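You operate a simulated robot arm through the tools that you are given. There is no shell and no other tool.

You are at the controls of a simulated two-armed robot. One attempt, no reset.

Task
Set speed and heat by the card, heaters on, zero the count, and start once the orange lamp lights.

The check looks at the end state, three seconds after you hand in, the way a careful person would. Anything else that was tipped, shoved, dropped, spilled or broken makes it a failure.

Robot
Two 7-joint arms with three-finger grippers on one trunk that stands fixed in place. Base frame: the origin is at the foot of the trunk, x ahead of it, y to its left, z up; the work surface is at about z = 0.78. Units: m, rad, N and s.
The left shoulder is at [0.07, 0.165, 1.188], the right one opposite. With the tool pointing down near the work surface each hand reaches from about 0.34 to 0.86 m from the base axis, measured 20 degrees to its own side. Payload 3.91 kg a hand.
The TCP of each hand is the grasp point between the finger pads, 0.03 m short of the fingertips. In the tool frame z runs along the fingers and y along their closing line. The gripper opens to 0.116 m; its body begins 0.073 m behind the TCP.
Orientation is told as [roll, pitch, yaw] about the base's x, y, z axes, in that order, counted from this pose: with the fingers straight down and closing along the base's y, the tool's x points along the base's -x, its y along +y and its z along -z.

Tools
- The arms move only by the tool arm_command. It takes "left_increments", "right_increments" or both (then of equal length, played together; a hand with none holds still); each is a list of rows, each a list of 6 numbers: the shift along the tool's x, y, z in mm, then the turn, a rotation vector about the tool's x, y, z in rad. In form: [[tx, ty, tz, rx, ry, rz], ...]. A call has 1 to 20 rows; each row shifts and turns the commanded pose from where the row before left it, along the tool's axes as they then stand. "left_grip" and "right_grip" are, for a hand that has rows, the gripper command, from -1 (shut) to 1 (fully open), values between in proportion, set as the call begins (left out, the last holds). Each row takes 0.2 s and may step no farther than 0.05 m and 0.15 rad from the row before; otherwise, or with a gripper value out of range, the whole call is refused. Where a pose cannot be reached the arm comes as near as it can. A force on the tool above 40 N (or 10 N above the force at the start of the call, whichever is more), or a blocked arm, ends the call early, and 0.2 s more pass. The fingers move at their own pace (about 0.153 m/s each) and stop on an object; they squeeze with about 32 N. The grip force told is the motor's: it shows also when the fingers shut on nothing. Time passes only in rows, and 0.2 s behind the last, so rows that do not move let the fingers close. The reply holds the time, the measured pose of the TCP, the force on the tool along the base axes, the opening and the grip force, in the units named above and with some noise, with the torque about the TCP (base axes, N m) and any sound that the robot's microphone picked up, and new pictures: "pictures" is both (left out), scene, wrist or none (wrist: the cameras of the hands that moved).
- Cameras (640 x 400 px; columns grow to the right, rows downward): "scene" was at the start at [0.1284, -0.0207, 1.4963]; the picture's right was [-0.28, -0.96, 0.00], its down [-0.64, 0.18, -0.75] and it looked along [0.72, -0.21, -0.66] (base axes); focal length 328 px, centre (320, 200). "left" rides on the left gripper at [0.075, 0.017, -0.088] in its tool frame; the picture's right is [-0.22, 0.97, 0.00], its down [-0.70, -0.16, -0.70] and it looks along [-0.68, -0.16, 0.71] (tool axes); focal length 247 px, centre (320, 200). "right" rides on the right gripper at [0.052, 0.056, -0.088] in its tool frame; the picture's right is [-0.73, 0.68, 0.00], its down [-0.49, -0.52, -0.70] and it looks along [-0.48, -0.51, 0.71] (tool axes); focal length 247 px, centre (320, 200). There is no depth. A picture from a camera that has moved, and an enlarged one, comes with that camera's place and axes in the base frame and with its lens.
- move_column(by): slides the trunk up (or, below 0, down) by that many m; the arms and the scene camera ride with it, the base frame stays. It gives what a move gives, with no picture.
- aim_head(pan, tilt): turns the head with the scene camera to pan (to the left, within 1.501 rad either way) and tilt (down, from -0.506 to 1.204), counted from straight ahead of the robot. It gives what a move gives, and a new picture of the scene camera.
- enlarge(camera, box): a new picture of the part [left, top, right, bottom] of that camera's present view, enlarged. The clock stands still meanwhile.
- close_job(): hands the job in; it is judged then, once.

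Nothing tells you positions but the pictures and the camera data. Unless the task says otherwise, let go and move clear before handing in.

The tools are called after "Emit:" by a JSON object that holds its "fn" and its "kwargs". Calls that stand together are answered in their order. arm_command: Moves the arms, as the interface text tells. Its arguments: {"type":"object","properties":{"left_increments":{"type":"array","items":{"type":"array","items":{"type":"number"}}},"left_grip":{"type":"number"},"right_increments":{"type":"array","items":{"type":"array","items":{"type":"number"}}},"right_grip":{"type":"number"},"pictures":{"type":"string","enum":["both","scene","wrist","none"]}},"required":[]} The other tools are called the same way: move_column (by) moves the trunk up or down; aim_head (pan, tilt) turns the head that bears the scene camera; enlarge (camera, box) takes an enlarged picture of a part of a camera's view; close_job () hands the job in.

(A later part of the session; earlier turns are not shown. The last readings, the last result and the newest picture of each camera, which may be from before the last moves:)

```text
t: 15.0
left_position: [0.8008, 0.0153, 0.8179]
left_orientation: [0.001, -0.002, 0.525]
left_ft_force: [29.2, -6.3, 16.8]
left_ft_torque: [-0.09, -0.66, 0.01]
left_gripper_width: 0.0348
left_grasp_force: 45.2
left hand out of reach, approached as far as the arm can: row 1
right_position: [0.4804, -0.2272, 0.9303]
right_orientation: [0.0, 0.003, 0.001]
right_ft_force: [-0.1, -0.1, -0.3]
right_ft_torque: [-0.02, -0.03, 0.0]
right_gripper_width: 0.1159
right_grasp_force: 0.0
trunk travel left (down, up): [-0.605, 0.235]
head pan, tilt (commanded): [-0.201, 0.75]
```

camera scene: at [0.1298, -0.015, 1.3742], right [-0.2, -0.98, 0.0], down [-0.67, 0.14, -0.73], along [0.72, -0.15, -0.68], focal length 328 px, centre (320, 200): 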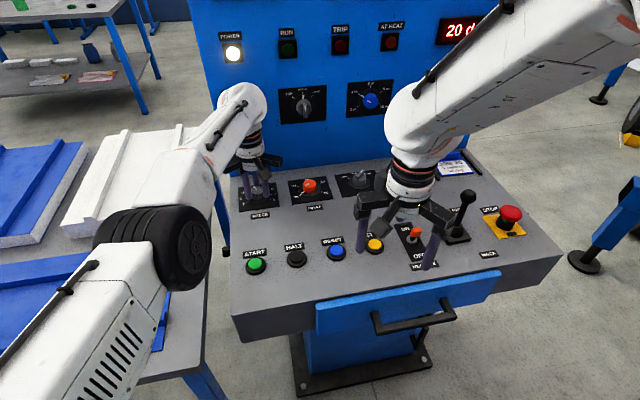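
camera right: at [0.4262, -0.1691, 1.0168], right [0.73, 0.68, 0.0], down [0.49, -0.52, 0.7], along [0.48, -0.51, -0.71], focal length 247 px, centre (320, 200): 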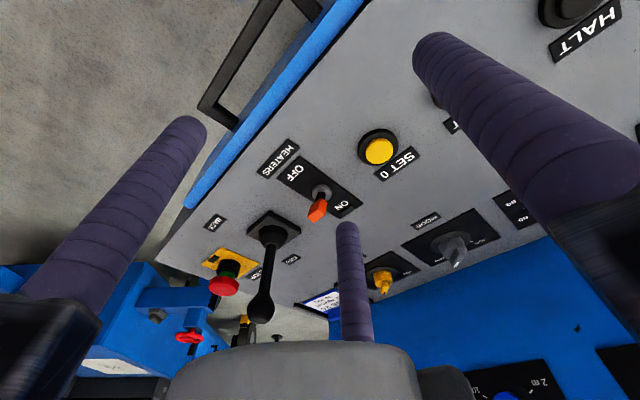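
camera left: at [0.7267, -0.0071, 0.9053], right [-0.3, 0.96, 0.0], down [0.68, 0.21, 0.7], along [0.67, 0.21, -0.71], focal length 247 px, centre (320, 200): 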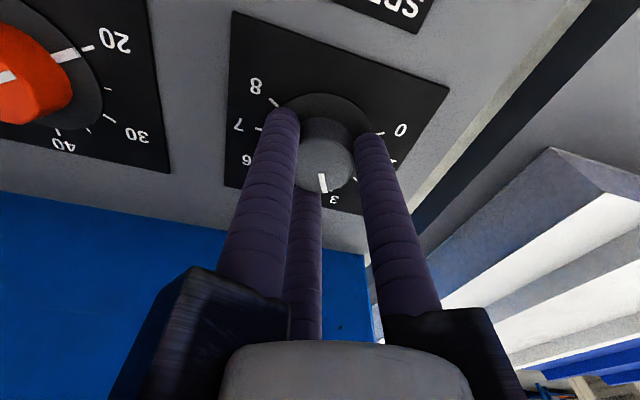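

The arm is right at its reach limit there. I'll release now and check where the pointer settles.

Emit:
{"fn": "arm_command", "kwargs": {"left_increments": [[0, 0, 0, 0, 0, 0], [0, 0, 0, 0, 0, 0], [0, 0, -10, 0, 0, 0], [0, 0, -15, 0, 0, 0], [0, 0, 0, 0, 0, 0]], "left_grip": 0.2, "pictures": "wrist"}}

Emit:
{"fn": "enlarge", "kwargs": {"camera": "left", "box": [200, 20, 440, 190]}}

```text
t: 16.2
left_position: [0.7988, 0.0153, 0.841]
left_orientation: [0.0, -0.001, 0.523]
left_ft_force: [0.3, -0.2, 0.7]
left_ft_torque: [-0.01, 0.0, 0.03]
left_gripper_width: 0.0695
left_grasp_force: 0.1
right_position: [0.4799, -0.2265, 0.9309]
right_orientation: [0.0, -0.001, 0.0]
right_ft_force: [0.2, -0.1, 0.3]
right_ft_torque: [0.0, 0.0, -0.03]
right_gripper_width: 0.1162
right_grasp_force: 0.0
trunk travel left (down, up): [-0.605, 0.235]
head pan, tilt (commanded): [-0.201, 0.75]
camera left: at [0.7254, -0.0066, 0.9294], right [-0.29, 0.96, 0.0], down [0.68, 0.21, 0.7], along [0.67, 0.2, -0.71], focal length 247 px, centre (320, 200)
```

left: 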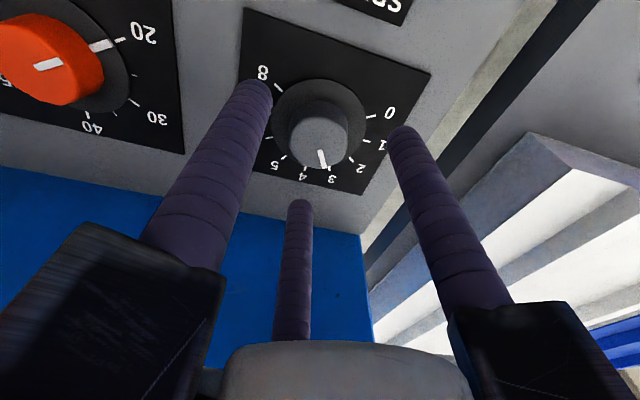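

```text
2.35 times, centred on (320, 105) of left
camera zoom: at [0.7254, -0.0066, 0.9294], right [-0.29, 0.96, 0.0], down [0.68, 0.21, 0.7], along [0.67, 0.2, -0.71], focal length 581 px, centre (320, 424)
```

zoom: 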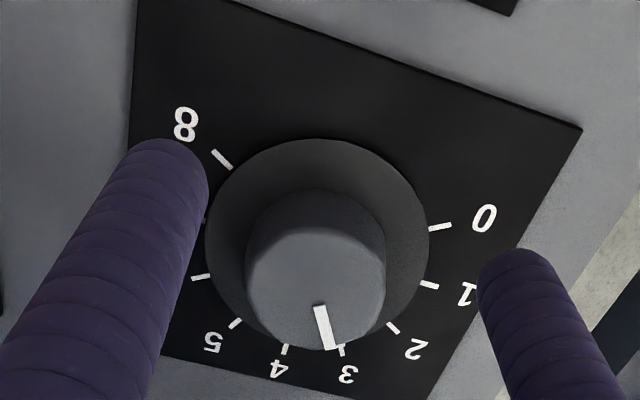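

SPEED reads within about 1° of the 3 mark (30.1° for the tick, ~31° for the pointer). I'll back the left arm off, straighten it, and park it high near START.

Emit:
{"fn": "arm_command", "kwargs": {"left_increments": [[0, 0, -30, 0, 0, 0.1047], [0, 0, -30, 0, 0, 0.1047], [0, 0, -30, 0, 0, 0.1047], [0, 0, -20, 0, 0, 0.1047], [0, 0, -20, 0, 0, 0.1047], [45, 5, 0, 0, 0, 0], [45, 5, 0, 0, 0, 0], [45, 5, 0, 0, 0, 0], [45, 5, 0, 0, 0, 0], [45, 5, 0, 0, 0, 0], [0, 0, 0, 0, 0, 0]], "pictures": "both"}}

```text
t: 18.6
left_position: [0.5678, 0.0491, 0.9698]
left_orientation: [0.001, 0.0, -0.001]
left_ft_force: [-0.1, -0.1, 0.1]
left_ft_torque: [0.03, 0.0, 0.0]
left_gripper_width: 0.0697
left_grasp_force: 0.1
left hand out of reach, approached as far as the arm can: row 3, 4
right_position: [0.4792, -0.2279, 0.9299]
right_orientation: [0.001, 0.0, 0.0]
right_ft_force: [0.3, 0.8, -0.5]
right_ft_torque: [0.02, 0.02, -0.05]
right_gripper_width: 0.116
right_grasp_force: 0.1
trunk travel left (down, up): [-0.605, 0.235]
head pan, tilt (commanded): [-0.201, 0.75]
camera scene: at [0.1294, -0.0136, 1.3743], right [-0.2, -0.98, 0.0], down [-0.67, 0.14, -0.73], along [0.72, -0.15, -0.68], focal length 328 px, centre (320, 200)
camera left: at [0.493, 0.0673, 1.0585], right [0.22, 0.97, 0.0], down [0.7, -0.16, 0.7], along [0.68, -0.16, -0.71], focal length 247 px, centre (320, 200)
```

scene: 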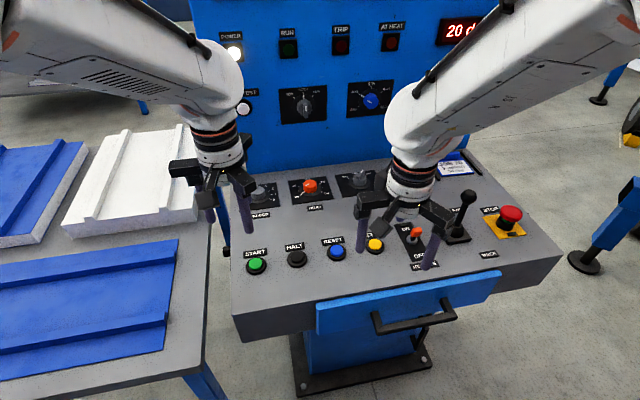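
left: 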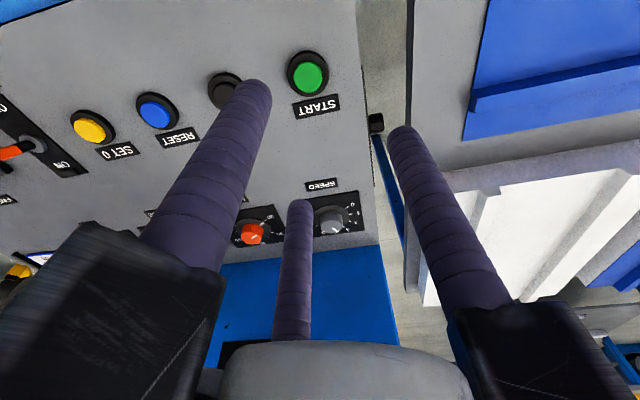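

Next the right arm takes HEAT. I'll pre-rotate it -45° (so it can turn +90° on the knob), narrow the grip, and bring it over HEAT well above the knob.

Emit:
{"fn": "arm_command", "kwargs": {"right_increments": [[0, 0, 0, 0, 0, -0.1309], [0, 0, 0, 0, 0, -0.1309], [0, 0, 0, 0, 0, -0.1309], [0, 0, 0, 0, 0, -0.1309], [0, 0, 0, 0, 0, -0.1309], [0, 0, 0, 0, 0, -0.1309], [-40.6, -19.2, 4.3, 0, 0, 0], [-40.6, -19.2, 4.3, 0, 0, 0], [-40.6, -19.2, 4.3, 0, 0, 0], [-40.6, -19.2, 4.3, 0, 0, 0], [-40.6, -19.2, 4.3, 0, 0, 0], [-40.6, -19.2, 4.3, 0, 0, 0], [-40.6, -19.2, 4.3, 0, 0, 0], [0, 0, 0, 0, 0, 0]], "right_grip": 0.12, "pictures": "both"}}

```text
t: 21.6
left_position: [0.5665, 0.0492, 0.9713]
left_orientation: [0.0, -0.002, 0.0]
left_ft_force: [-0.2, -0.2, -0.5]
left_ft_torque: [0.02, -0.01, -0.01]
left_gripper_width: 0.0698
left_grasp_force: 0.0
right_position: [0.7746, -0.1212, 0.9026]
right_orientation: [-0.001, 0.0, 0.785]
right_ft_force: [-0.8, -0.2, 0.8]
right_ft_torque: [-0.02, 0.0, -0.04]
right_gripper_width: 0.065
right_grasp_force: 0.0
trunk travel left (down, up): [-0.605, 0.235]
head pan, tilt (commanded): [-0.201, 0.75]
camera scene: at [0.1273, -0.0142, 1.3744], right [-0.2, -0.98, 0.0], down [-0.67, 0.14, -0.73], along [0.72, -0.15, -0.68], focal length 328 px, centre (320, 200)
camera right: at [0.6987, -0.1187, 0.9901], right [0.04, 1.0, 0.0], down [0.71, -0.03, 0.7], along [0.7, -0.03, -0.71], focal length 247 px, centre (320, 200)
```

scene: 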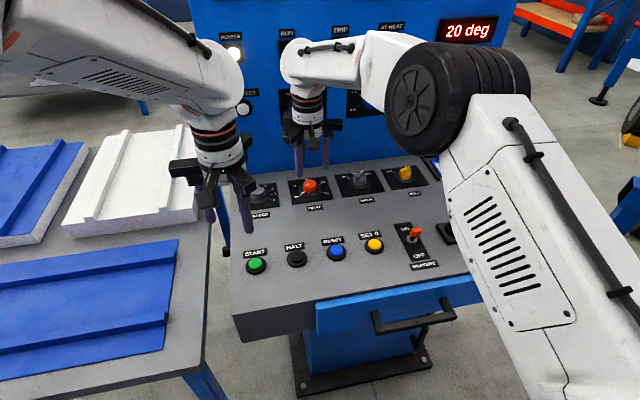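
right: 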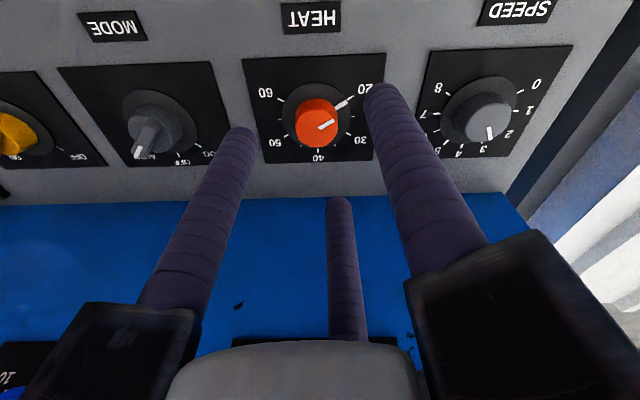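

Emit:
{"fn": "enlarge", "kwargs": {"camera": "right", "box": [230, 40, 400, 180]}}

Emit:
{"fn": "enlarge", "kwargs": {"camera": "right", "box": [400, 40, 590, 180]}}

```text
2.86 times, centred on (315, 110) of right
camera zoom: at [0.6987, -0.1187, 0.9901], right [0.04, 1.0, 0.0], down [0.71, -0.03, 0.7], along [0.7, -0.03, -0.71], focal length 706 px, centre (334, 457)
```

zoom: 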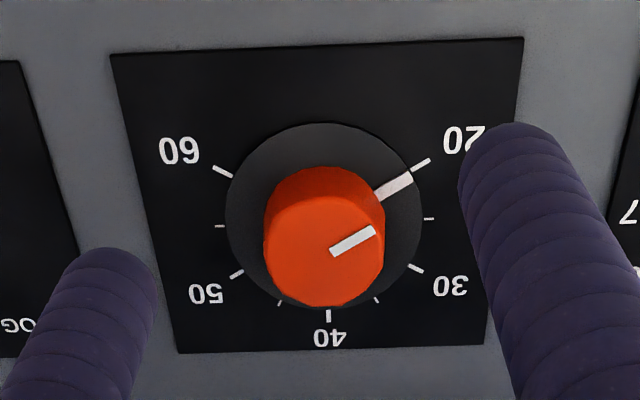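

```text
2.86 times, centred on (495, 110) of right
camera zoom: at [0.6987, -0.1187, 0.9901], right [0.04, 1.0, 0.0], down [0.71, -0.03, 0.7], along [0.7, -0.03, -0.71], focal length 706 px, centre (-180, 457)
```

zoom: 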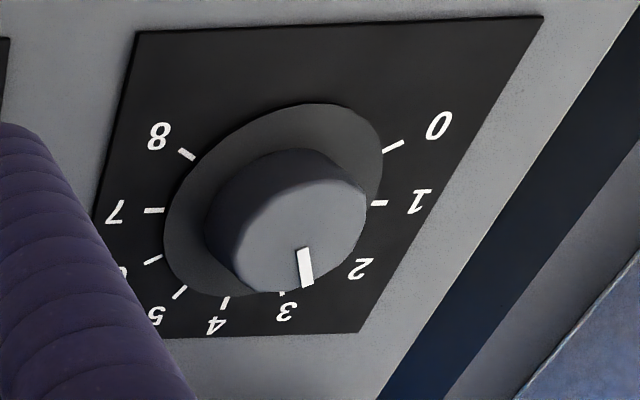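

HEAT's centre is about (0.800, -0.125), with 60° per 10 deg, so it needs 180° clockwise, done as two 90° grips. SPEED still reads 3 from this angle. Moving over the HEAT axis now.

Emit:
{"fn": "arm_command", "kwargs": {"right_increments": [[-7.8, -10.6, 25, 0, 0, 0], [-7.8, -10.6, 33, 0, 0, 0], [0, 0, 0, 0, 0, 0]], "pictures": "wrist"}}

Emit:
{"fn": "enlarge", "kwargs": {"camera": "right", "box": [220, 20, 420, 180]}}

```text
t: 22.4
left_position: [0.5664, 0.049, 0.9712]
left_orientation: [-0.001, -0.002, 0.0]
left_ft_force: [0.6, 0.6, 0.9]
left_ft_torque: [0.03, -0.01, -0.01]
left_gripper_width: 0.0699
left_grasp_force: 0.0
right_position: [0.7999, -0.1257, 0.8429]
right_orientation: [0.001, 0.0, 0.786]
right_ft_force: [0.7, -0.1, 0.4]
right_ft_torque: [0.0, 0.04, -0.01]
right_gripper_width: 0.0652
right_grasp_force: 0.0
trunk travel left (down, up): [-0.605, 0.235]
head pan, tilt (commanded): [-0.201, 0.75]
camera right: at [0.7246, -0.1228, 0.9306], right [0.04, 1.0, 0.0], down [0.71, -0.03, 0.7], along [0.7, -0.03, -0.71], focal length 247 px, centre (320, 200)
```

right: 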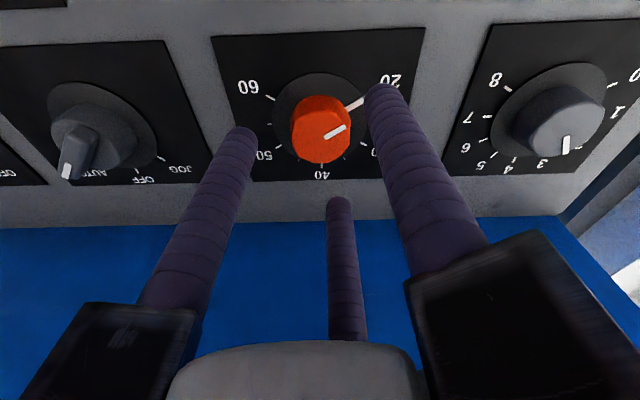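

```text
2.50 times, centred on (320, 100) of right
camera zoom: at [0.7246, -0.1228, 0.9306], right [0.04, 1.0, 0.0], down [0.71, -0.03, 0.7], along [0.7, -0.03, -0.71], focal length 617 px, centre (320, 450)
```

zoom: 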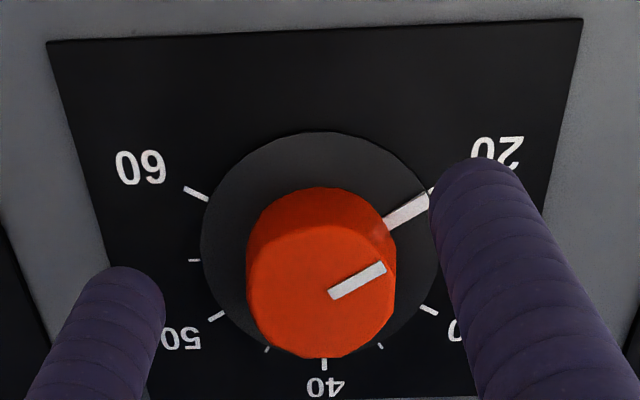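

The hand is centred over HEAT within about 1 mm. Descending and gripping.

Emit:
{"fn": "arm_command", "kwargs": {"right_increments": [[-0.6, -0.6, 9, 0, 0, 0], [0, 0, 9, 0, 0, 0], [0, 0, 7, 0, 0, 0], [0, 0, 1, 0, 0, 0], [0, 0, 0, 0, 0, 0]], "pictures": "none"}}

Emit:
{"fn": "arm_command", "kwargs": {"right_increments": [[0, 0, 0, 0, 0, 0], [0, 0, 0, 0, 0, 0], [0, 0, 0, 0, 0, 0]], "right_grip": -1, "pictures": "wrist"}}

```text
t: 23.6
left_position: [0.5683, 0.0491, 0.9705]
left_orientation: [0.001, 0.0, 0.001]
left_ft_force: [0.1, -0.6, -0.2]
left_ft_torque: [0.0, 0.0, -0.02]
left_gripper_width: 0.0695
left_grasp_force: 0.0
right_position: [0.8022, -0.126, 0.8149]
right_orientation: [0.0, 0.002, 0.786]
right_ft_force: [-0.2, -0.5, 0.3]
right_ft_torque: [0.01, 0.01, 0.0]
right_gripper_width: 0.0648
right_grasp_force: 0.0
trunk travel left (down, up): [-0.605, 0.235]
head pan, tilt (commanded): [-0.201, 0.75]
```

```text
t: 24.4
left_position: [0.5662, 0.0492, 0.9713]
left_orientation: [-0.001, -0.003, 0.0]
left_ft_force: [0.1, -0.7, 0.2]
left_ft_torque: [0.0, 0.0, 0.0]
left_gripper_width: 0.0697
left_grasp_force: 0.0
right_position: [0.7995, -0.1261, 0.8157]
right_orientation: [0.001, 0.003, 0.787]
right_ft_force: [-13.6, -0.7, -1.0]
right_ft_torque: [0.01, 0.47, -0.14]
right_gripper_width: 0.0355
right_grasp_force: 44.9
trunk travel left (down, up): [-0.605, 0.235]
head pan, tilt (commanded): [-0.201, 0.75]
camera right: at [0.7243, -0.1225, 0.9042], right [0.04, 1.0, 0.0], down [0.71, -0.03, 0.7], along [0.7, -0.03, -0.72], focal length 247 px, centre (320, 200)
```

right: 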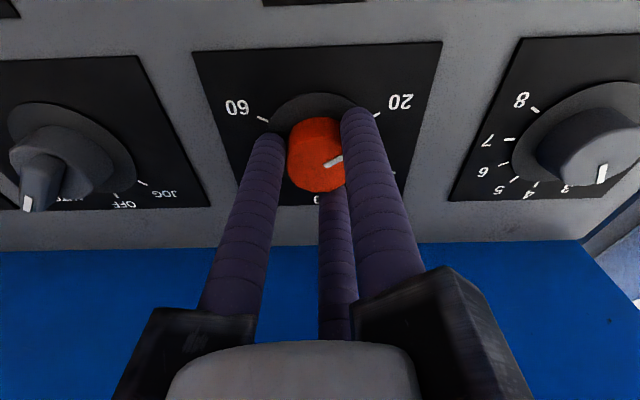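

Gripped. I'll relieve the -x load by about 2 mm, then turn 90° clockwise.

Emit:
{"fn": "arm_command", "kwargs": {"right_increments": [[1.4, 1.4, 0, 0, 0, 0], [0, 0, 0, 0, 0, 0.1309], [0, 0, 0, 0, 0, 0.1309], [0, 0, 0, 0, 0, 0.1309], [0, 0, 0, 0, 0, 0.1309], [0, 0, 0, 0, 0, 0.1309], [0, 0, 0, 0, 0, 0.1309], [0, 0, 0, 0, 0, 0.1309], [0, 0, 0, 0, 0, 0.1309], [0, 0, 0, 0, 0, 0.1309], [0, 0, 0, 0, 0, 0.1309], [0, 0, 0, 0, 0, 0.1309], [0, 0, 0, 0, 0, 0.1309], [0, 0, 0, 0, 0, 0]], "pictures": "both"}}

```text
t: 27.4
left_position: [0.5668, 0.0498, 0.9699]
left_orientation: [-0.001, 0.001, 0.001]
left_ft_force: [-1.1, 0.2, 0.1]
left_ft_torque: [-0.04, 0.05, -0.03]
left_gripper_width: 0.0695
left_grasp_force: 0.0
right_position: [0.7999, -0.1262, 0.8176]
right_orientation: [0.0, 0.0, -0.787]
right_ft_force: [-9.4, 0.3, -2.1]
right_ft_torque: [0.16, 0.32, -0.01]
right_gripper_width: 0.0352
right_grasp_force: 44.8
trunk travel left (down, up): [-0.605, 0.235]
head pan, tilt (commanded): [-0.201, 0.75]
camera scene: at [0.1283, -0.0139, 1.3743], right [-0.2, -0.98, 0.0], down [-0.67, 0.14, -0.73], along [0.72, -0.15, -0.68], focal length 328 px, centre (320, 200)
camera right: at [0.8034, -0.049, 0.9042], right [1.0, -0.04, 0.0], down [-0.03, -0.71, 0.7], along [-0.03, -0.7, -0.71], focal length 247 px, centre (320, 200)
```

scene: 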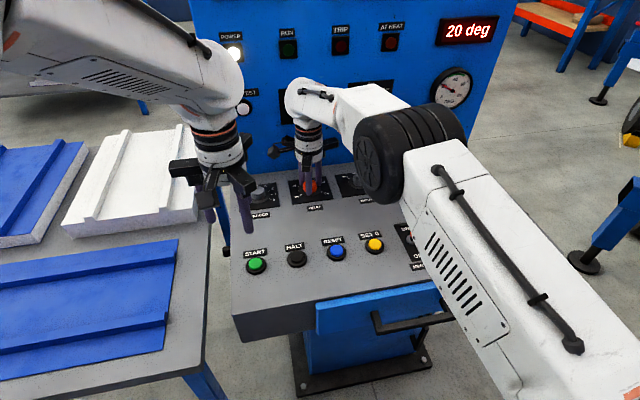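
right: 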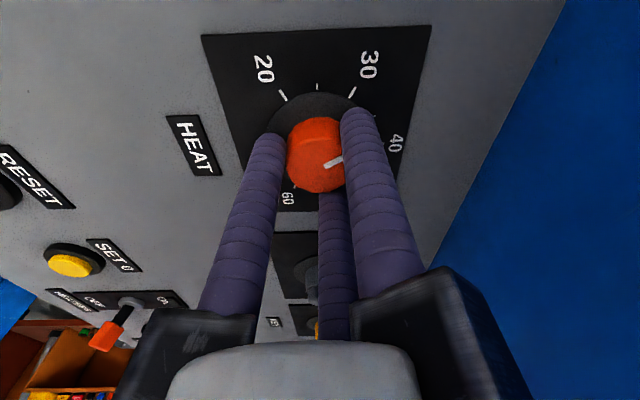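

The knob followed the full 90°. I'll unload the grip, release, lift clear and check the pointer.

Emit:
{"fn": "arm_command", "kwargs": {"right_increments": [[1.1, -1.1, 0, 0, 0, 0], [0, 0, 0, 0, 0, 0]], "pictures": "none"}}

Emit:
{"fn": "arm_command", "kwargs": {"right_increments": [[0, 0, 0, 0, 0, 0], [0, 0, 0, 0, 0, 0], [0, 0, -12, 0, 0, 0], [0, 0, -14, 0, 0, 0], [0, 0, 0, 0, 0, 0]], "right_grip": 0.12, "pictures": "wrist"}}

```text
t: 28.0
left_position: [0.5686, 0.0487, 0.9699]
left_orientation: [0.0, 0.001, 0.0]
left_ft_force: [-0.6, 0.0, 0.2]
left_ft_torque: [-0.02, -0.02, 0.0]
left_gripper_width: 0.0697
left_grasp_force: 0.0
right_position: [0.8007, -0.1258, 0.8162]
right_orientation: [0.0, 0.001, -0.787]
right_ft_force: [1.2, 0.1, -2.5]
right_ft_torque: [-0.17, -0.18, -0.01]
right_gripper_width: 0.0352
right_grasp_force: 45.0
trunk travel left (down, up): [-0.605, 0.235]
head pan, tilt (commanded): [-0.201, 0.75]
```

```text
t: 29.2
left_position: [0.5674, 0.0485, 0.9708]
left_orientation: [0.0, 0.0, 0.0]
left_ft_force: [0.3, 0.3, -0.4]
left_ft_torque: [0.01, 0.0, 0.01]
left_gripper_width: 0.0698
left_grasp_force: 0.0
right_position: [0.7992, -0.1247, 0.8416]
right_orientation: [-0.001, 0.0, -0.787]
right_ft_force: [0.9, -0.3, -1.2]
right_ft_torque: [0.03, 0.03, 0.0]
right_gripper_width: 0.0646
right_grasp_force: 0.1
trunk travel left (down, up): [-0.605, 0.235]
head pan, tilt (commanded): [-0.201, 0.75]
camera right: at [0.8026, -0.0489, 0.9298], right [1.0, -0.04, 0.0], down [-0.03, -0.71, 0.7], along [-0.03, -0.7, -0.71], focal length 247 px, centre (320, 200)
```

right: 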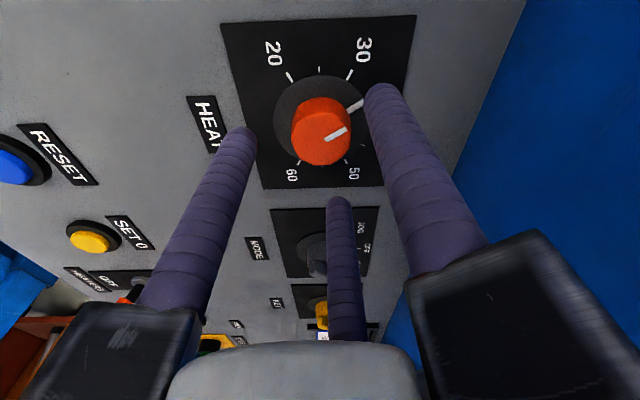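

Pointer is near 35 as expected. Rotating the open hand back 90° for the second grip.

Emit:
{"fn": "arm_command", "kwargs": {"right_increments": [[0, 0, 0, 0, 0, -0.1309], [0, 0, 0, 0, 0, -0.1309], [0, 0, 0, 0, 0, -0.1309], [0, 0, 0, 0, 0, -0.1309], [0, 0, 0, 0, 0, -0.1309], [0, 0, 0, 0, 0, -0.1309], [0, 0, 0, 0, 0, -0.1309], [0, 0, 0, 0, 0, -0.1309], [0, 0, 0, 0, 0, -0.1309], [0, 0, 0, 0, 0, -0.1309], [0, 0, 0, 0, 0, -0.1309], [0, 0, 0, 0, 0, -0.1309], [0, 0, 0, 0, 0, 0]], "pictures": "wrist"}}

Emit:
{"fn": "enlarge", "kwargs": {"camera": "right", "box": [220, 20, 420, 180]}}

```text
t: 32.0
left_position: [0.5678, 0.0503, 0.9702]
left_orientation: [-0.001, 0.0, 0.0]
left_ft_force: [-0.4, 0.7, -0.5]
left_ft_torque: [0.01, -0.01, -0.02]
left_gripper_width: 0.0698
left_grasp_force: 0.0
right_position: [0.799, -0.1255, 0.8421]
right_orientation: [0.0, 0.001, 0.788]
right_ft_force: [0.3, 0.8, 0.2]
right_ft_torque: [0.01, 0.0, 0.0]
right_gripper_width: 0.065
right_grasp_force: 0.1
trunk travel left (down, up): [-0.605, 0.235]
head pan, tilt (commanded): [-0.201, 0.75]
camera right: at [0.7225, -0.1227, 0.9303], right [0.04, 1.0, 0.0], down [0.71, -0.03, 0.7], along [0.7, -0.02, -0.71], focal length 247 px, centre (320, 200)
```

right: 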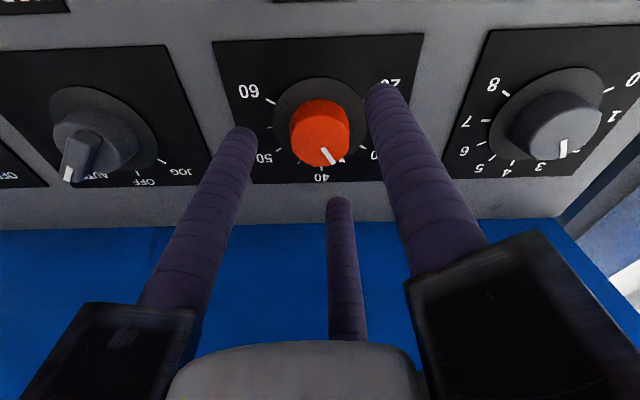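

```text
2.50 times, centred on (320, 100) of right
camera zoom: at [0.7225, -0.1227, 0.9303], right [0.04, 1.0, 0.0], down [0.71, -0.03, 0.7], along [0.7, -0.02, -0.71], focal length 617 px, centre (320, 450)
```

zoom: 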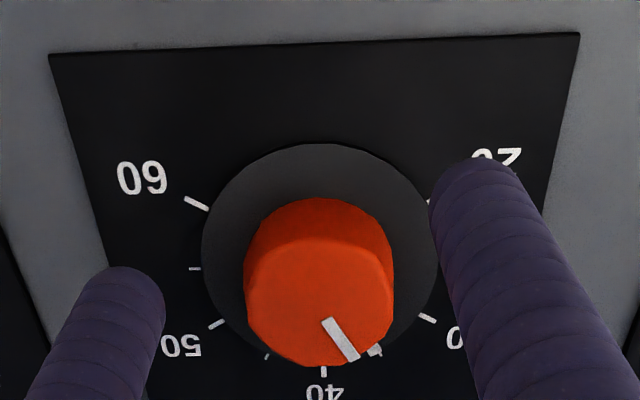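

The pointer measures 29.4° (nominal 30° for 35), so another 90° clockwise puts it on 50. Descending, gripping and turning.

Emit:
{"fn": "arm_command", "kwargs": {"right_increments": [[-0.5, -0.5, 9, 0, 0, 0], [0, 0, 9, 0, 0, 0], [0, 0, 8, 0, 0, 0], [0, 0, 0, 0, 0, 0]], "pictures": "none"}}

Emit:
{"fn": "arm_command", "kwargs": {"right_increments": [[0, 0, 0, 0, 0, 0], [0, 0, 0, 0, 0, 0], [0, 0, 0, 0, 0, 0]], "right_grip": -1, "pictures": "none"}}

```text
t: 33.0
left_position: [0.5669, 0.0488, 0.9705]
left_orientation: [0.0, 0.0, 0.001]
left_ft_force: [0.2, -0.7, 0.2]
left_ft_torque: [-0.03, 0.0, 0.02]
left_gripper_width: 0.0694
left_grasp_force: 0.1
right_position: [0.7994, -0.1252, 0.8157]
right_orientation: [0.001, 0.0, 0.786]
right_ft_force: [-0.3, 0.6, 0.8]
right_ft_torque: [0.0, 0.01, -0.03]
right_gripper_width: 0.0652
right_grasp_force: 0.1
trunk travel left (down, up): [-0.605, 0.235]
head pan, tilt (commanded): [-0.201, 0.75]
```

```text
t: 33.8
left_position: [0.5671, 0.0479, 0.9711]
left_orientation: [0.001, 0.001, -0.002]
left_ft_force: [0.0, 0.3, 1.2]
left_ft_torque: [0.01, 0.01, 0.02]
left_gripper_width: 0.0695
left_grasp_force: 0.0
right_position: [0.7994, -0.1254, 0.817]
right_orientation: [0.001, 0.001, 0.785]
right_ft_force: [1.7, 1.1, 0.1]
right_ft_torque: [0.11, -0.2, 0.01]
right_gripper_width: 0.0354
right_grasp_force: 44.6
trunk travel left (down, up): [-0.605, 0.235]
head pan, tilt (commanded): [-0.201, 0.75]
```

Gripped with almost no side load. Turning 90° clockwise.

Emit:
{"fn": "arm_command", "kwargs": {"right_increments": [[0, 0, 0, 0, 0, 0.1305], [0, 0, 0, 0, 0, 0.1305], [0, 0, 0, 0, 0, 0.1305], [0, 0, 0, 0, 0, 0.1305], [0, 0, 0, 0, 0, 0.1305], [0, 0, 0, 0, 0, 0.1305], [0, 0, 0, 0, 0, 0.1305], [0, 0, 0, 0, 0, 0.1305], [0, 0, 0, 0, 0, 0.1305], [0, 0, 0, 0, 0, 0.1305], [0, 0, 0, 0, 0, 0.1305], [0, 0, 0, 0, 0, 0.1305], [0, 0, 0, 0, 0, 0]], "pictures": "wrist"}}

Emit:
{"fn": "arm_command", "kwargs": {"right_increments": [[0, 0, 0, 0, 0, 0], [0, 0, 0, 0, 0, 0], [0, 0, -12, 0, 0, 0], [0, 0, -14, 0, 0, 0], [0, 0, 0, 0, 0, 0]], "right_grip": 0.12, "pictures": "wrist"}}

Emit:
{"fn": "enlarge", "kwargs": {"camera": "right", "box": [220, 10, 420, 190]}}

```text
t: 36.6
left_position: [0.5675, 0.0492, 0.9697]
left_orientation: [0.002, -0.001, 0.0]
left_ft_force: [0.2, 0.6, 0.1]
left_ft_torque: [0.0, 0.01, 0.01]
left_gripper_width: 0.0694
left_grasp_force: 0.0
right_position: [0.8001, -0.1251, 0.8158]
right_orientation: [0.0, 0.001, -0.784]
right_ft_force: [8.6, -0.6, 4.8]
right_ft_torque: [-0.13, -0.19, -0.02]
right_gripper_width: 0.0354
right_grasp_force: 45.1
trunk travel left (down, up): [-0.605, 0.235]
head pan, tilt (commanded): [-0.201, 0.75]
camera right: at [0.803, -0.0489, 0.9043], right [1.0, -0.03, 0.0], down [-0.02, -0.71, 0.7], along [-0.02, -0.7, -0.71], focal length 247 px, centre (320, 200)
```

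right: 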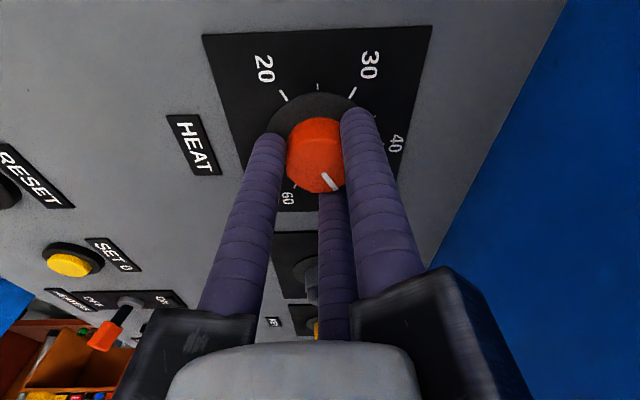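

```text
t: 37.8
left_position: [0.5673, 0.0483, 0.9711]
left_orientation: [-0.001, 0.0, -0.001]
left_ft_force: [0.2, 1.1, -0.2]
left_ft_torque: [0.01, 0.03, -0.01]
left_gripper_width: 0.0698
left_grasp_force: 0.0
right_position: [0.7999, -0.126, 0.8414]
right_orientation: [0.0, -0.001, -0.783]
right_ft_force: [0.2, -0.3, -0.2]
right_ft_torque: [-0.02, -0.03, -0.01]
right_gripper_width: 0.0651
right_grasp_force: 0.0
trunk travel left (down, up): [-0.605, 0.235]
head pan, tilt (commanded): [-0.201, 0.75]
camera right: at [0.8028, -0.0489, 0.9299], right [1.0, -0.03, 0.0], down [-0.02, -0.71, 0.7], along [-0.02, -0.7, -0.71], focal length 247 px, centre (320, 200)
```

right: 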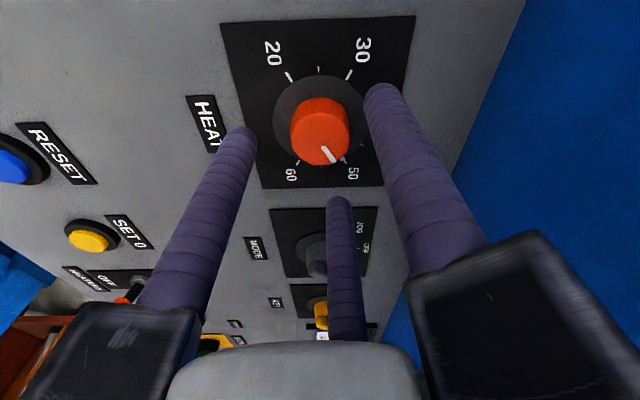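

```text
2.22 times, centred on (320, 100) of right
camera zoom: at [0.8028, -0.0489, 0.9299], right [1.0, -0.03, 0.0], down [-0.02, -0.71, 0.7], along [-0.02, -0.7, -0.71], focal length 549 px, centre (320, 422)
```

zoom: 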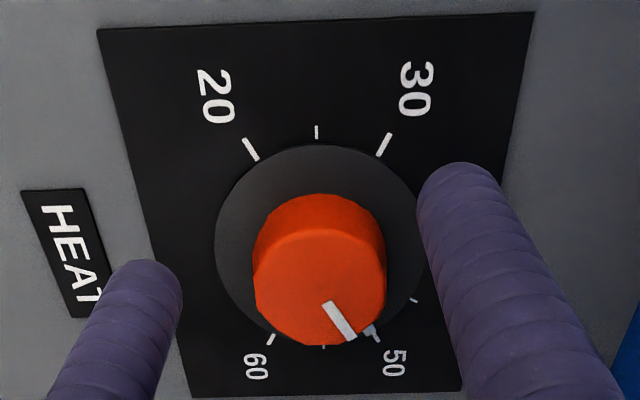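

HEAT sits at about -62° against the 50 tick at -61°, so it's on 50. Now I'll retract the right hand, straighten it, close the fingers, and stage it on the near side of the HEATERS toggle.

Emit:
{"fn": "arm_command", "kwargs": {"right_increments": [[0, 0, -35, 0, 0, 0], [28.4, -28.2, -5, 0, 0, 0], [28.4, -28.2, -5, 0, 0, 0], [28.4, -28.2, 0, 0, 0, 0], [28.4, -28.2, 0, 0, 0, 0], [0, 0, 0, 0, 0, -0.1305], [0, 0, 0, 0, 0, -0.1305], [0, 0, 0, 0, 0, -0.1305], [0, 0, 0, 0, 0, -0.1305], [0, 0, 0, 0, 0, -0.1305], [0, 0, 0, 0, 0, -0.1305], [25, -38.4, 0, 0, 0, 0], [25, -38.4, 0, 0, 0, 0], [25, -38.4, 0, 0, 0, 0], [25, -38.4, 0, 0, 0, 0], [25, -38.4, 0, 0, 0, 0], [0, 0, 0, 0, 0, 0]], "right_grip": -1, "pictures": "both"}}

```text
t: 41.4
left_position: [0.5685, 0.0489, 0.969]
left_orientation: [-0.001, 0.0, -0.001]
left_ft_force: [0.4, -0.2, -0.3]
left_ft_torque: [0.02, 0.01, -0.01]
left_gripper_width: 0.0701
left_grasp_force: 0.1
right_position: [0.5153, -0.3169, 0.8877]
right_orientation: [0.0, -0.001, 0.004]
right_ft_force: [0.1, -0.1, 0.4]
right_ft_torque: [-0.01, 0.01, 0.0]
right_gripper_width: 0.009
right_grasp_force: 32.6
trunk travel left (down, up): [-0.605, 0.235]
head pan, tilt (commanded): [-0.201, 0.75]
camera scene: at [0.1296, -0.0129, 1.3742], right [-0.2, -0.98, 0.0], down [-0.67, 0.14, -0.73], along [0.72, -0.15, -0.68], focal length 328 px, centre (320, 200)
camera right: at [0.4636, -0.2606, 0.9759], right [0.73, 0.68, 0.0], down [0.49, -0.52, 0.7], along [0.48, -0.51, -0.71], focal length 247 px, centre (320, 200)
```

scene: 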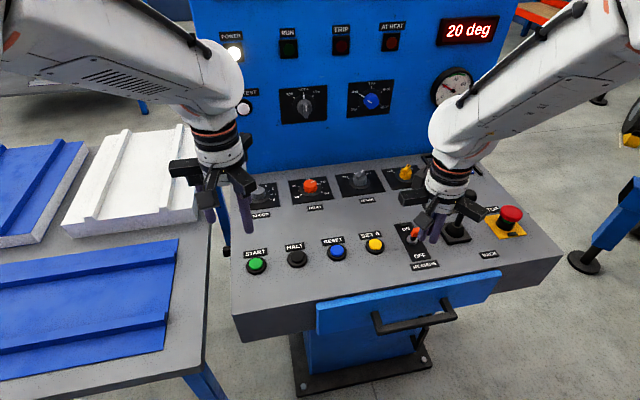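
right: 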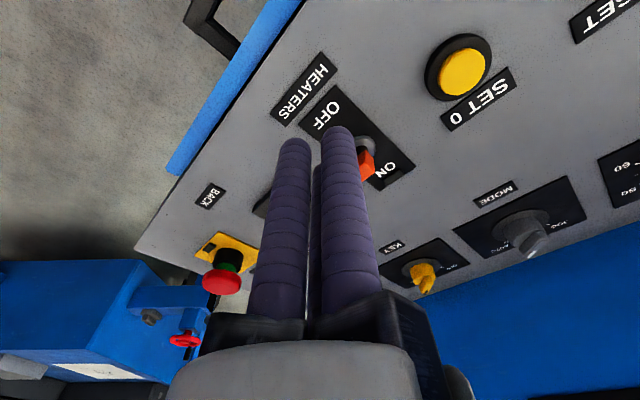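

Emit:
{"fn": "enlarge", "kwargs": {"camera": "right", "box": [280, 80, 440, 210]}}

Emit:
{"fn": "enlarge", "kwargs": {"camera": "scene", "box": [370, 190, 490, 290]}}

Emit:
{"fn": "enlarge", "kwargs": {"camera": "left", "box": [0, 90, 150, 210]}}

```text
3.08 times, centred on (360, 145) of right
camera zoom: at [0.4636, -0.2606, 0.9759], right [0.73, 0.68, 0.0], down [0.49, -0.52, 0.7], along [0.48, -0.51, -0.71], focal length 760 px, centre (197, 369)
```

zoom: 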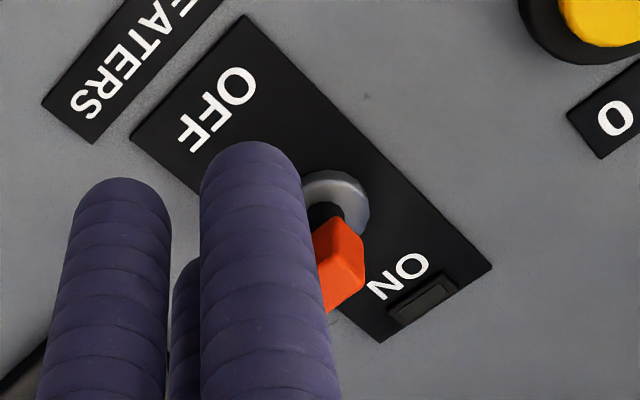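

```text
4.00 times, centred on (430, 240) of scene
camera zoom: at [0.1296, -0.0129, 1.3742], right [-0.2, -0.98, 0.0], down [-0.67, 0.14, -0.73], along [0.72, -0.15, -0.68], focal length 1313 px, centre (-120, 40)
```

zoom: 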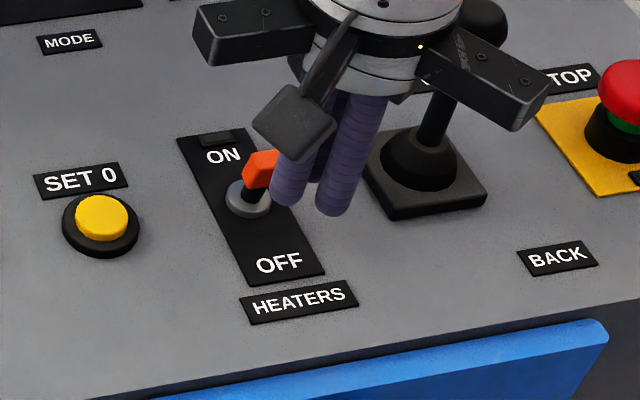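

```text
3.33 times, centred on (75, 150) of left
camera zoom: at [0.4935, 0.0676, 1.0582], right [0.22, 0.97, 0.0], down [0.7, -0.16, 0.7], along [0.68, -0.16, -0.71], focal length 823 px, centre (1137, 367)
```

zoom: 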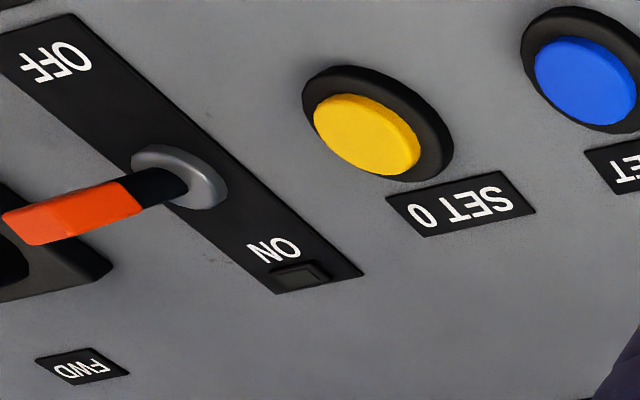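

The lever runs from its base at (0.575, -0.323) to a tip around x≈0.563, z≈0.833, leaning about 14° toward OFF. I'll lower the closed fingers behind it (tips at z≈0.80) and push toward +x.

Emit:
{"fn": "arm_command", "kwargs": {"right_increments": [[0, 0, 20, 0, 0, 0], [0, 0, 20, 0, 0, 0], [0, 0, 18, 0, 0, 0], [-8, 0, 0, 0, 0, 0], [0, 0, 0, 0, 0, 0]], "pictures": "both"}}

```text
t: 42.6
left_position: [0.5666, 0.0493, 0.9701]
left_orientation: [0.0, 0.001, 0.0]
left_ft_force: [0.0, -0.4, 0.7]
left_ft_torque: [-0.03, 0.04, -0.04]
left_gripper_width: 0.0694
left_grasp_force: 0.1
right_position: [0.5223, -0.3174, 0.8297]
right_orientation: [0.001, 0.0, 0.002]
right_ft_force: [0.1, -0.2, -0.6]
right_ft_torque: [0.05, 0.03, 0.01]
right_gripper_width: 0.009
right_grasp_force: 31.9
trunk travel left (down, up): [-0.605, 0.235]
head pan, tilt (commanded): [-0.201, 0.75]
camera scene: at [0.1287, -0.014, 1.3743], right [-0.2, -0.98, 0.0], down [-0.67, 0.14, -0.73], along [0.72, -0.15, -0.68], focal length 328 px, centre (320, 200)
camera right: at [0.4708, -0.2615, 0.9171], right [0.73, 0.68, 0.0], down [0.49, -0.52, 0.7], along [0.48, -0.51, -0.71], focal length 247 px, centre (320, 200)
```

scene: 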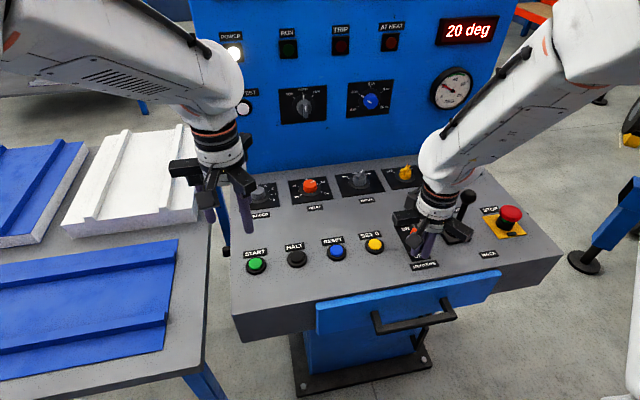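
right: 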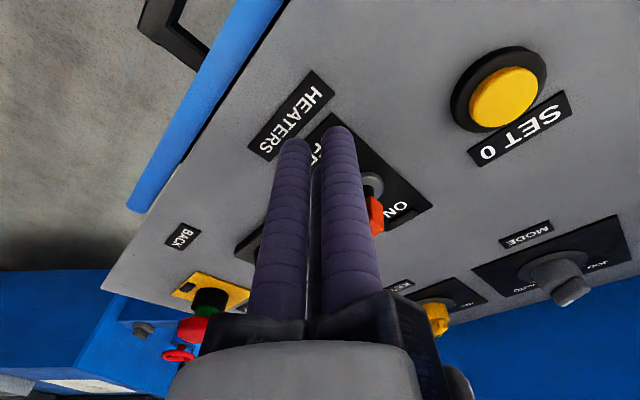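

Emit:
{"fn": "enlarge", "kwargs": {"camera": "scene", "box": [370, 170, 500, 290]}}

Emit:
{"fn": "enlarge", "kwargs": {"camera": "left", "box": [0, 90, 150, 230]}}

```text
3.33 times, centred on (435, 230) of scene
camera zoom: at [0.1287, -0.014, 1.3743], right [-0.2, -0.98, 0.0], down [-0.67, 0.14, -0.73], along [0.72, -0.15, -0.68], focal length 1094 px, centre (-63, 100)
```

zoom: 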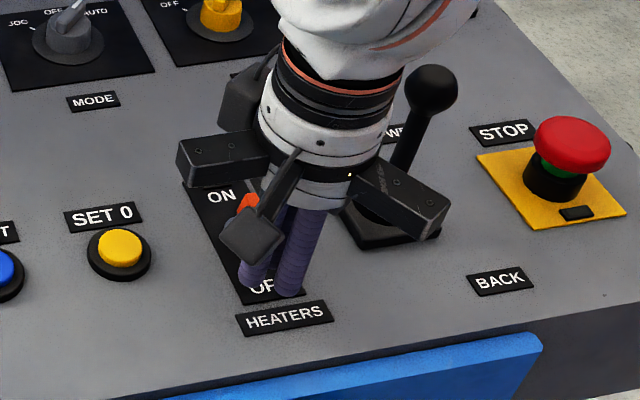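

```text
2.86 times, centred on (75, 160) of left
camera zoom: at [0.4929, 0.0667, 1.0587], right [0.22, 0.97, 0.0], down [0.7, -0.16, 0.7], along [0.68, -0.16, -0.71], focal length 706 px, centre (1020, 314)
```

zoom: 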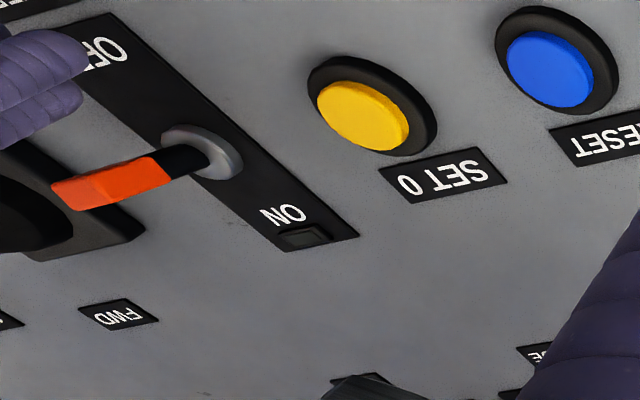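

The closed fingers sit behind the lever, and the joystick stays several centimetres clear. Pushing toward ON in small steps.

Emit:
{"fn": "arm_command", "kwargs": {"right_increments": [[-6, 0, 0, 0, 0, 0], [-6, 0, 0, 0, 0, 0], [-5, 0, 0, 0, 0, 0], [-5, 0, 0, 0, 0, 0], [-5, 0, 0, 0, 0, 0], [0, 0, 0, 0, 0, 0]], "pictures": "wrist"}}

Emit:
{"fn": "enlarge", "kwargs": {"camera": "left", "box": [0, 90, 150, 230]}}

```text
t: 44.0
left_position: [0.568, 0.0481, 0.9692]
left_orientation: [0.001, -0.001, 0.002]
left_ft_force: [-0.4, 0.1, 0.7]
left_ft_torque: [0.02, 0.0, 0.03]
left_gripper_width: 0.0694
left_grasp_force: 0.0
right_position: [0.5492, -0.3164, 0.8294]
right_orientation: [0.001, -0.001, 0.001]
right_ft_force: [0.0, -0.1, -0.5]
right_ft_torque: [-0.04, 0.02, 0.03]
right_gripper_width: 0.0093
right_grasp_force: 31.8
trunk travel left (down, up): [-0.605, 0.235]
head pan, tilt (commanded): [-0.201, 0.75]
heard: click
camera right: at [0.4977, -0.2609, 0.9175], right [0.73, 0.68, 0.0], down [0.49, -0.52, 0.7], along [0.48, -0.51, -0.71], focal length 247 px, centre (320, 200)
```

right: 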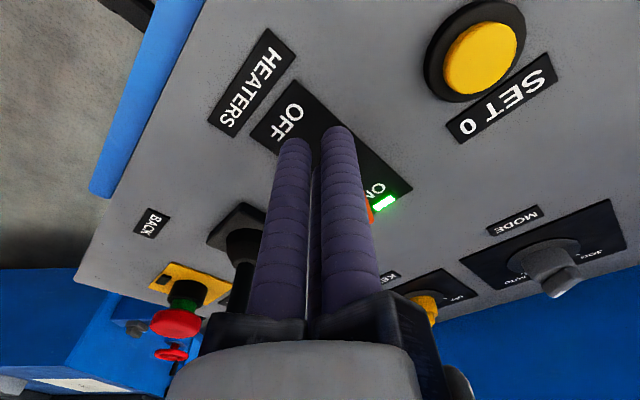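

```text
2.86 times, centred on (75, 160) of left
camera zoom: at [0.4929, 0.0669, 1.0586], right [0.22, 0.97, 0.0], down [0.7, -0.16, 0.7], along [0.68, -0.16, -0.71], focal length 706 px, centre (1020, 314)
```

zoom: 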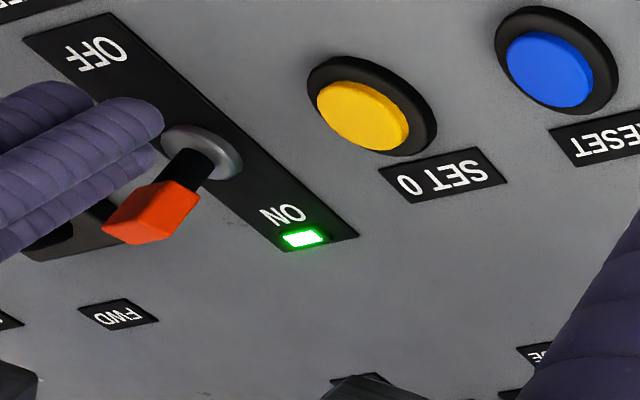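

Click heard, and the lever is over to ON with its green indicator lit. Next I'll back away, lift, and hover over SET 0.

Emit:
{"fn": "arm_command", "kwargs": {"right_increments": [[24, 0, 0, 0, 0, 0], [0, 0, -30, 0, 0, 0], [0, 0, -25, 0, 0, 0], [-23, 42, 0, 0, 0, 0], [-23, 42, 0, 0, 0, 0], [0, 0, 20, 0, 0, 0], [0, 0, 20, 0, 0, 0], [0, 0, 0, 0, 0, 0]], "pictures": "both"}}

Emit:
{"fn": "enlarge", "kwargs": {"camera": "left", "box": [0, 60, 200, 230]}}

Emit:
{"fn": "enlarge", "kwargs": {"camera": "scene", "box": [330, 180, 480, 290]}}

```text
t: 45.8
left_position: [0.5673, 0.0491, 0.971]
left_orientation: [0.0, -0.003, -0.001]
left_ft_force: [-0.6, 0.1, -0.9]
left_ft_torque: [0.03, -0.03, -0.01]
left_gripper_width: 0.0696
left_grasp_force: 0.1
right_position: [0.5719, -0.2338, 0.8441]
right_orientation: [0.0, 0.002, 0.002]
right_ft_force: [0.2, -0.1, -0.3]
right_ft_torque: [-0.01, -0.02, 0.0]
right_gripper_width: 0.0092
right_grasp_force: 32.1
trunk travel left (down, up): [-0.605, 0.235]
head pan, tilt (commanded): [-0.201, 0.75]
camera scene: at [0.1282, -0.0139, 1.3743], right [-0.2, -0.98, 0.0], down [-0.67, 0.14, -0.73], along [0.72, -0.15, -0.68], focal length 328 px, centre (320, 200)
camera right: at [0.5192, -0.1775, 0.9327], right [0.73, 0.68, 0.0], down [0.49, -0.52, 0.7], along [0.48, -0.51, -0.71], focal length 247 px, centre (320, 200)
```

scene: 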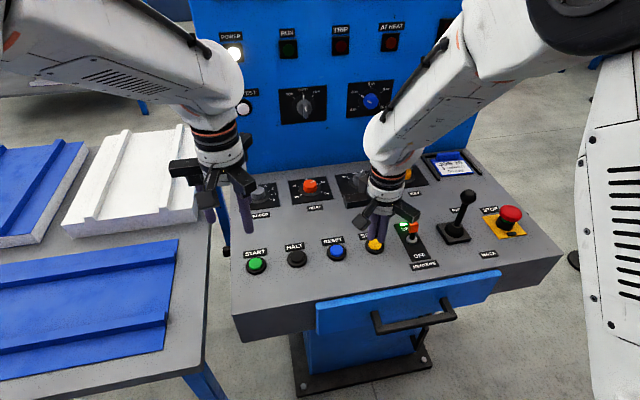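
right: 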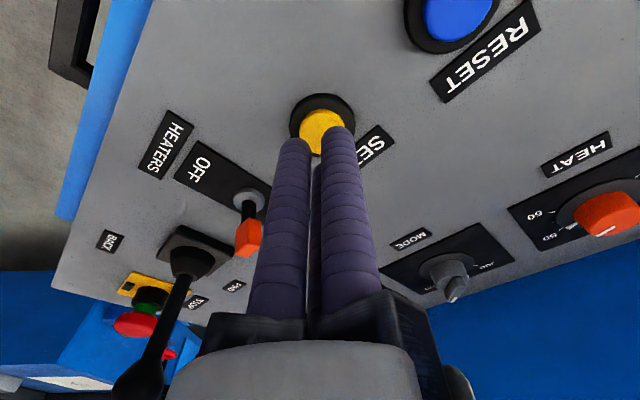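

```text
2.35 times, centred on (100, 145) of left
camera zoom: at [0.4925, 0.0668, 1.0589], right [0.22, 0.97, 0.0], down [0.7, -0.16, 0.7], along [0.68, -0.16, -0.71], focal length 581 px, centre (838, 329)
```

zoom: 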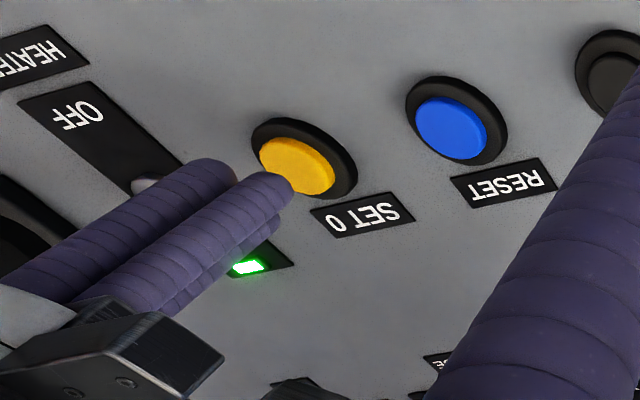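

```text
3.64 times, centred on (405, 235) of scene
camera zoom: at [0.1282, -0.0139, 1.3743], right [-0.2, -0.98, 0.0], down [-0.67, 0.14, -0.73], along [0.72, -0.15, -0.68], focal length 1194 px, centre (11, 73)
```

zoom: 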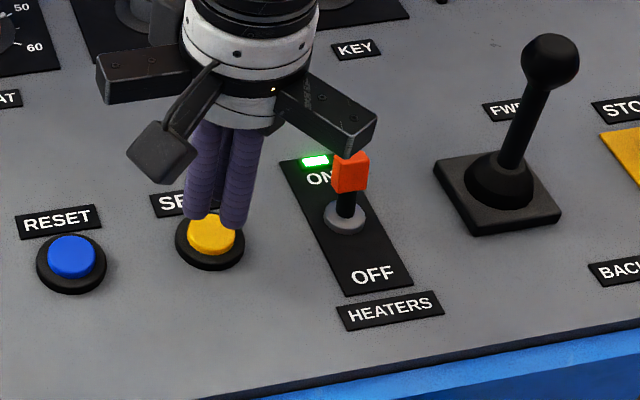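

The hand is hovering over SET 0 with the cap about 2 mm off-centre. I'll tilt the head up to watch the displays and lamps, then nudge and press gently.

Emit:
{"fn": "aim_head", "kwargs": {"pan": -0.2, "tilt": 0.5}}

Emit:
{"fn": "arm_command", "kwargs": {"right_increments": [[0, 2.5, 9, 0, 0, 0], [0, 0, 6, 0, 0, 0], [0, 0, 3, 0, 0, 0], [0, 0, 2, 0, 0, 0], [0, 0, 2, 0, 0, 0], [0, 0, 0, 0, 0, 0]], "pictures": "both"}}

```text
t: 46.6
left_position: [0.5675, 0.0492, 0.9703]
left_orientation: [0.001, 0.002, 0.0]
left_ft_force: [0.1, 0.0, -0.4]
left_ft_torque: [-0.02, -0.02, -0.01]
left_gripper_width: 0.0698
left_grasp_force: 0.1
right_position: [0.5717, -0.233, 0.8444]
right_orientation: [-0.001, 0.0, 0.003]
right_ft_force: [-0.1, -0.2, 0.5]
right_ft_torque: [-0.02, 0.0, -0.03]
right_gripper_width: 0.009
right_grasp_force: 31.9
trunk travel left (down, up): [-0.605, 0.235]
head pan, tilt (commanded): [-0.201, 0.499]
camera scene: at [0.137, -0.0154, 1.3961], right [-0.2, -0.98, 0.0], down [-0.47, 0.1, -0.88], along [0.86, -0.18, -0.48], focal length 328 px, centre (320, 200)
```

scene: 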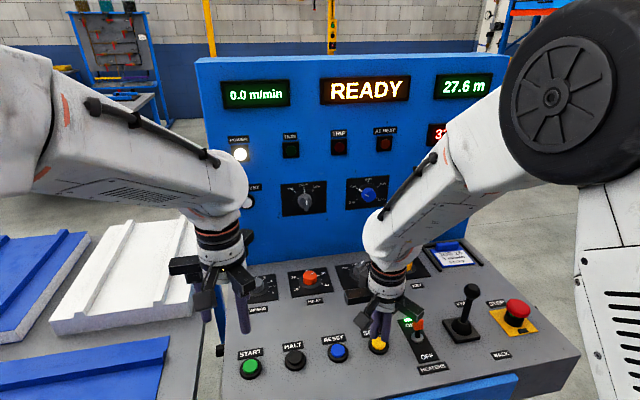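

```text
t: 48.0
left_position: [0.5682, 0.0486, 0.9698]
left_orientation: [-0.002, -0.001, -0.001]
left_ft_force: [0.7, 0.9, 0.6]
left_ft_torque: [-0.04, -0.02, -0.01]
left_gripper_width: 0.0699
left_grasp_force: 0.1
right_position: [0.5718, -0.2313, 0.8224]
right_orientation: [0.0, 0.0, 0.001]
right_ft_force: [-0.5, 0.0, 0.8]
right_ft_torque: [-0.01, 0.03, -0.03]
right_gripper_width: 0.0092
right_grasp_force: 32.0
trunk travel left (down, up): [-0.605, 0.235]
head pan, tilt (commanded): [-0.201, 0.499]
camera scene: at [0.1368, -0.0154, 1.3962], right [-0.2, -0.98, 0.0], down [-0.47, 0.1, -0.88], along [0.86, -0.18, -0.48], focal length 328 px, centre (320, 200)
camera right: at [0.5194, -0.1749, 0.91], right [0.73, 0.68, 0.0], down [0.49, -0.52, 0.7], along [0.48, -0.51, -0.71], focal length 247 px, centre (320, 200)
```

scene: 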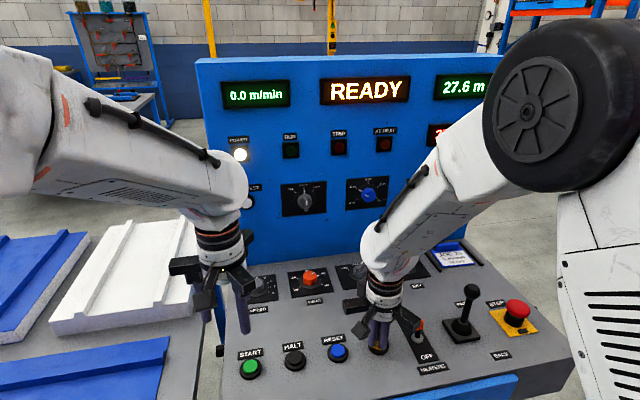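
right: 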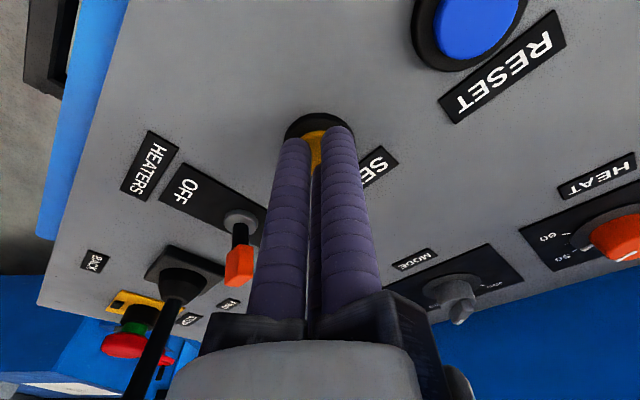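

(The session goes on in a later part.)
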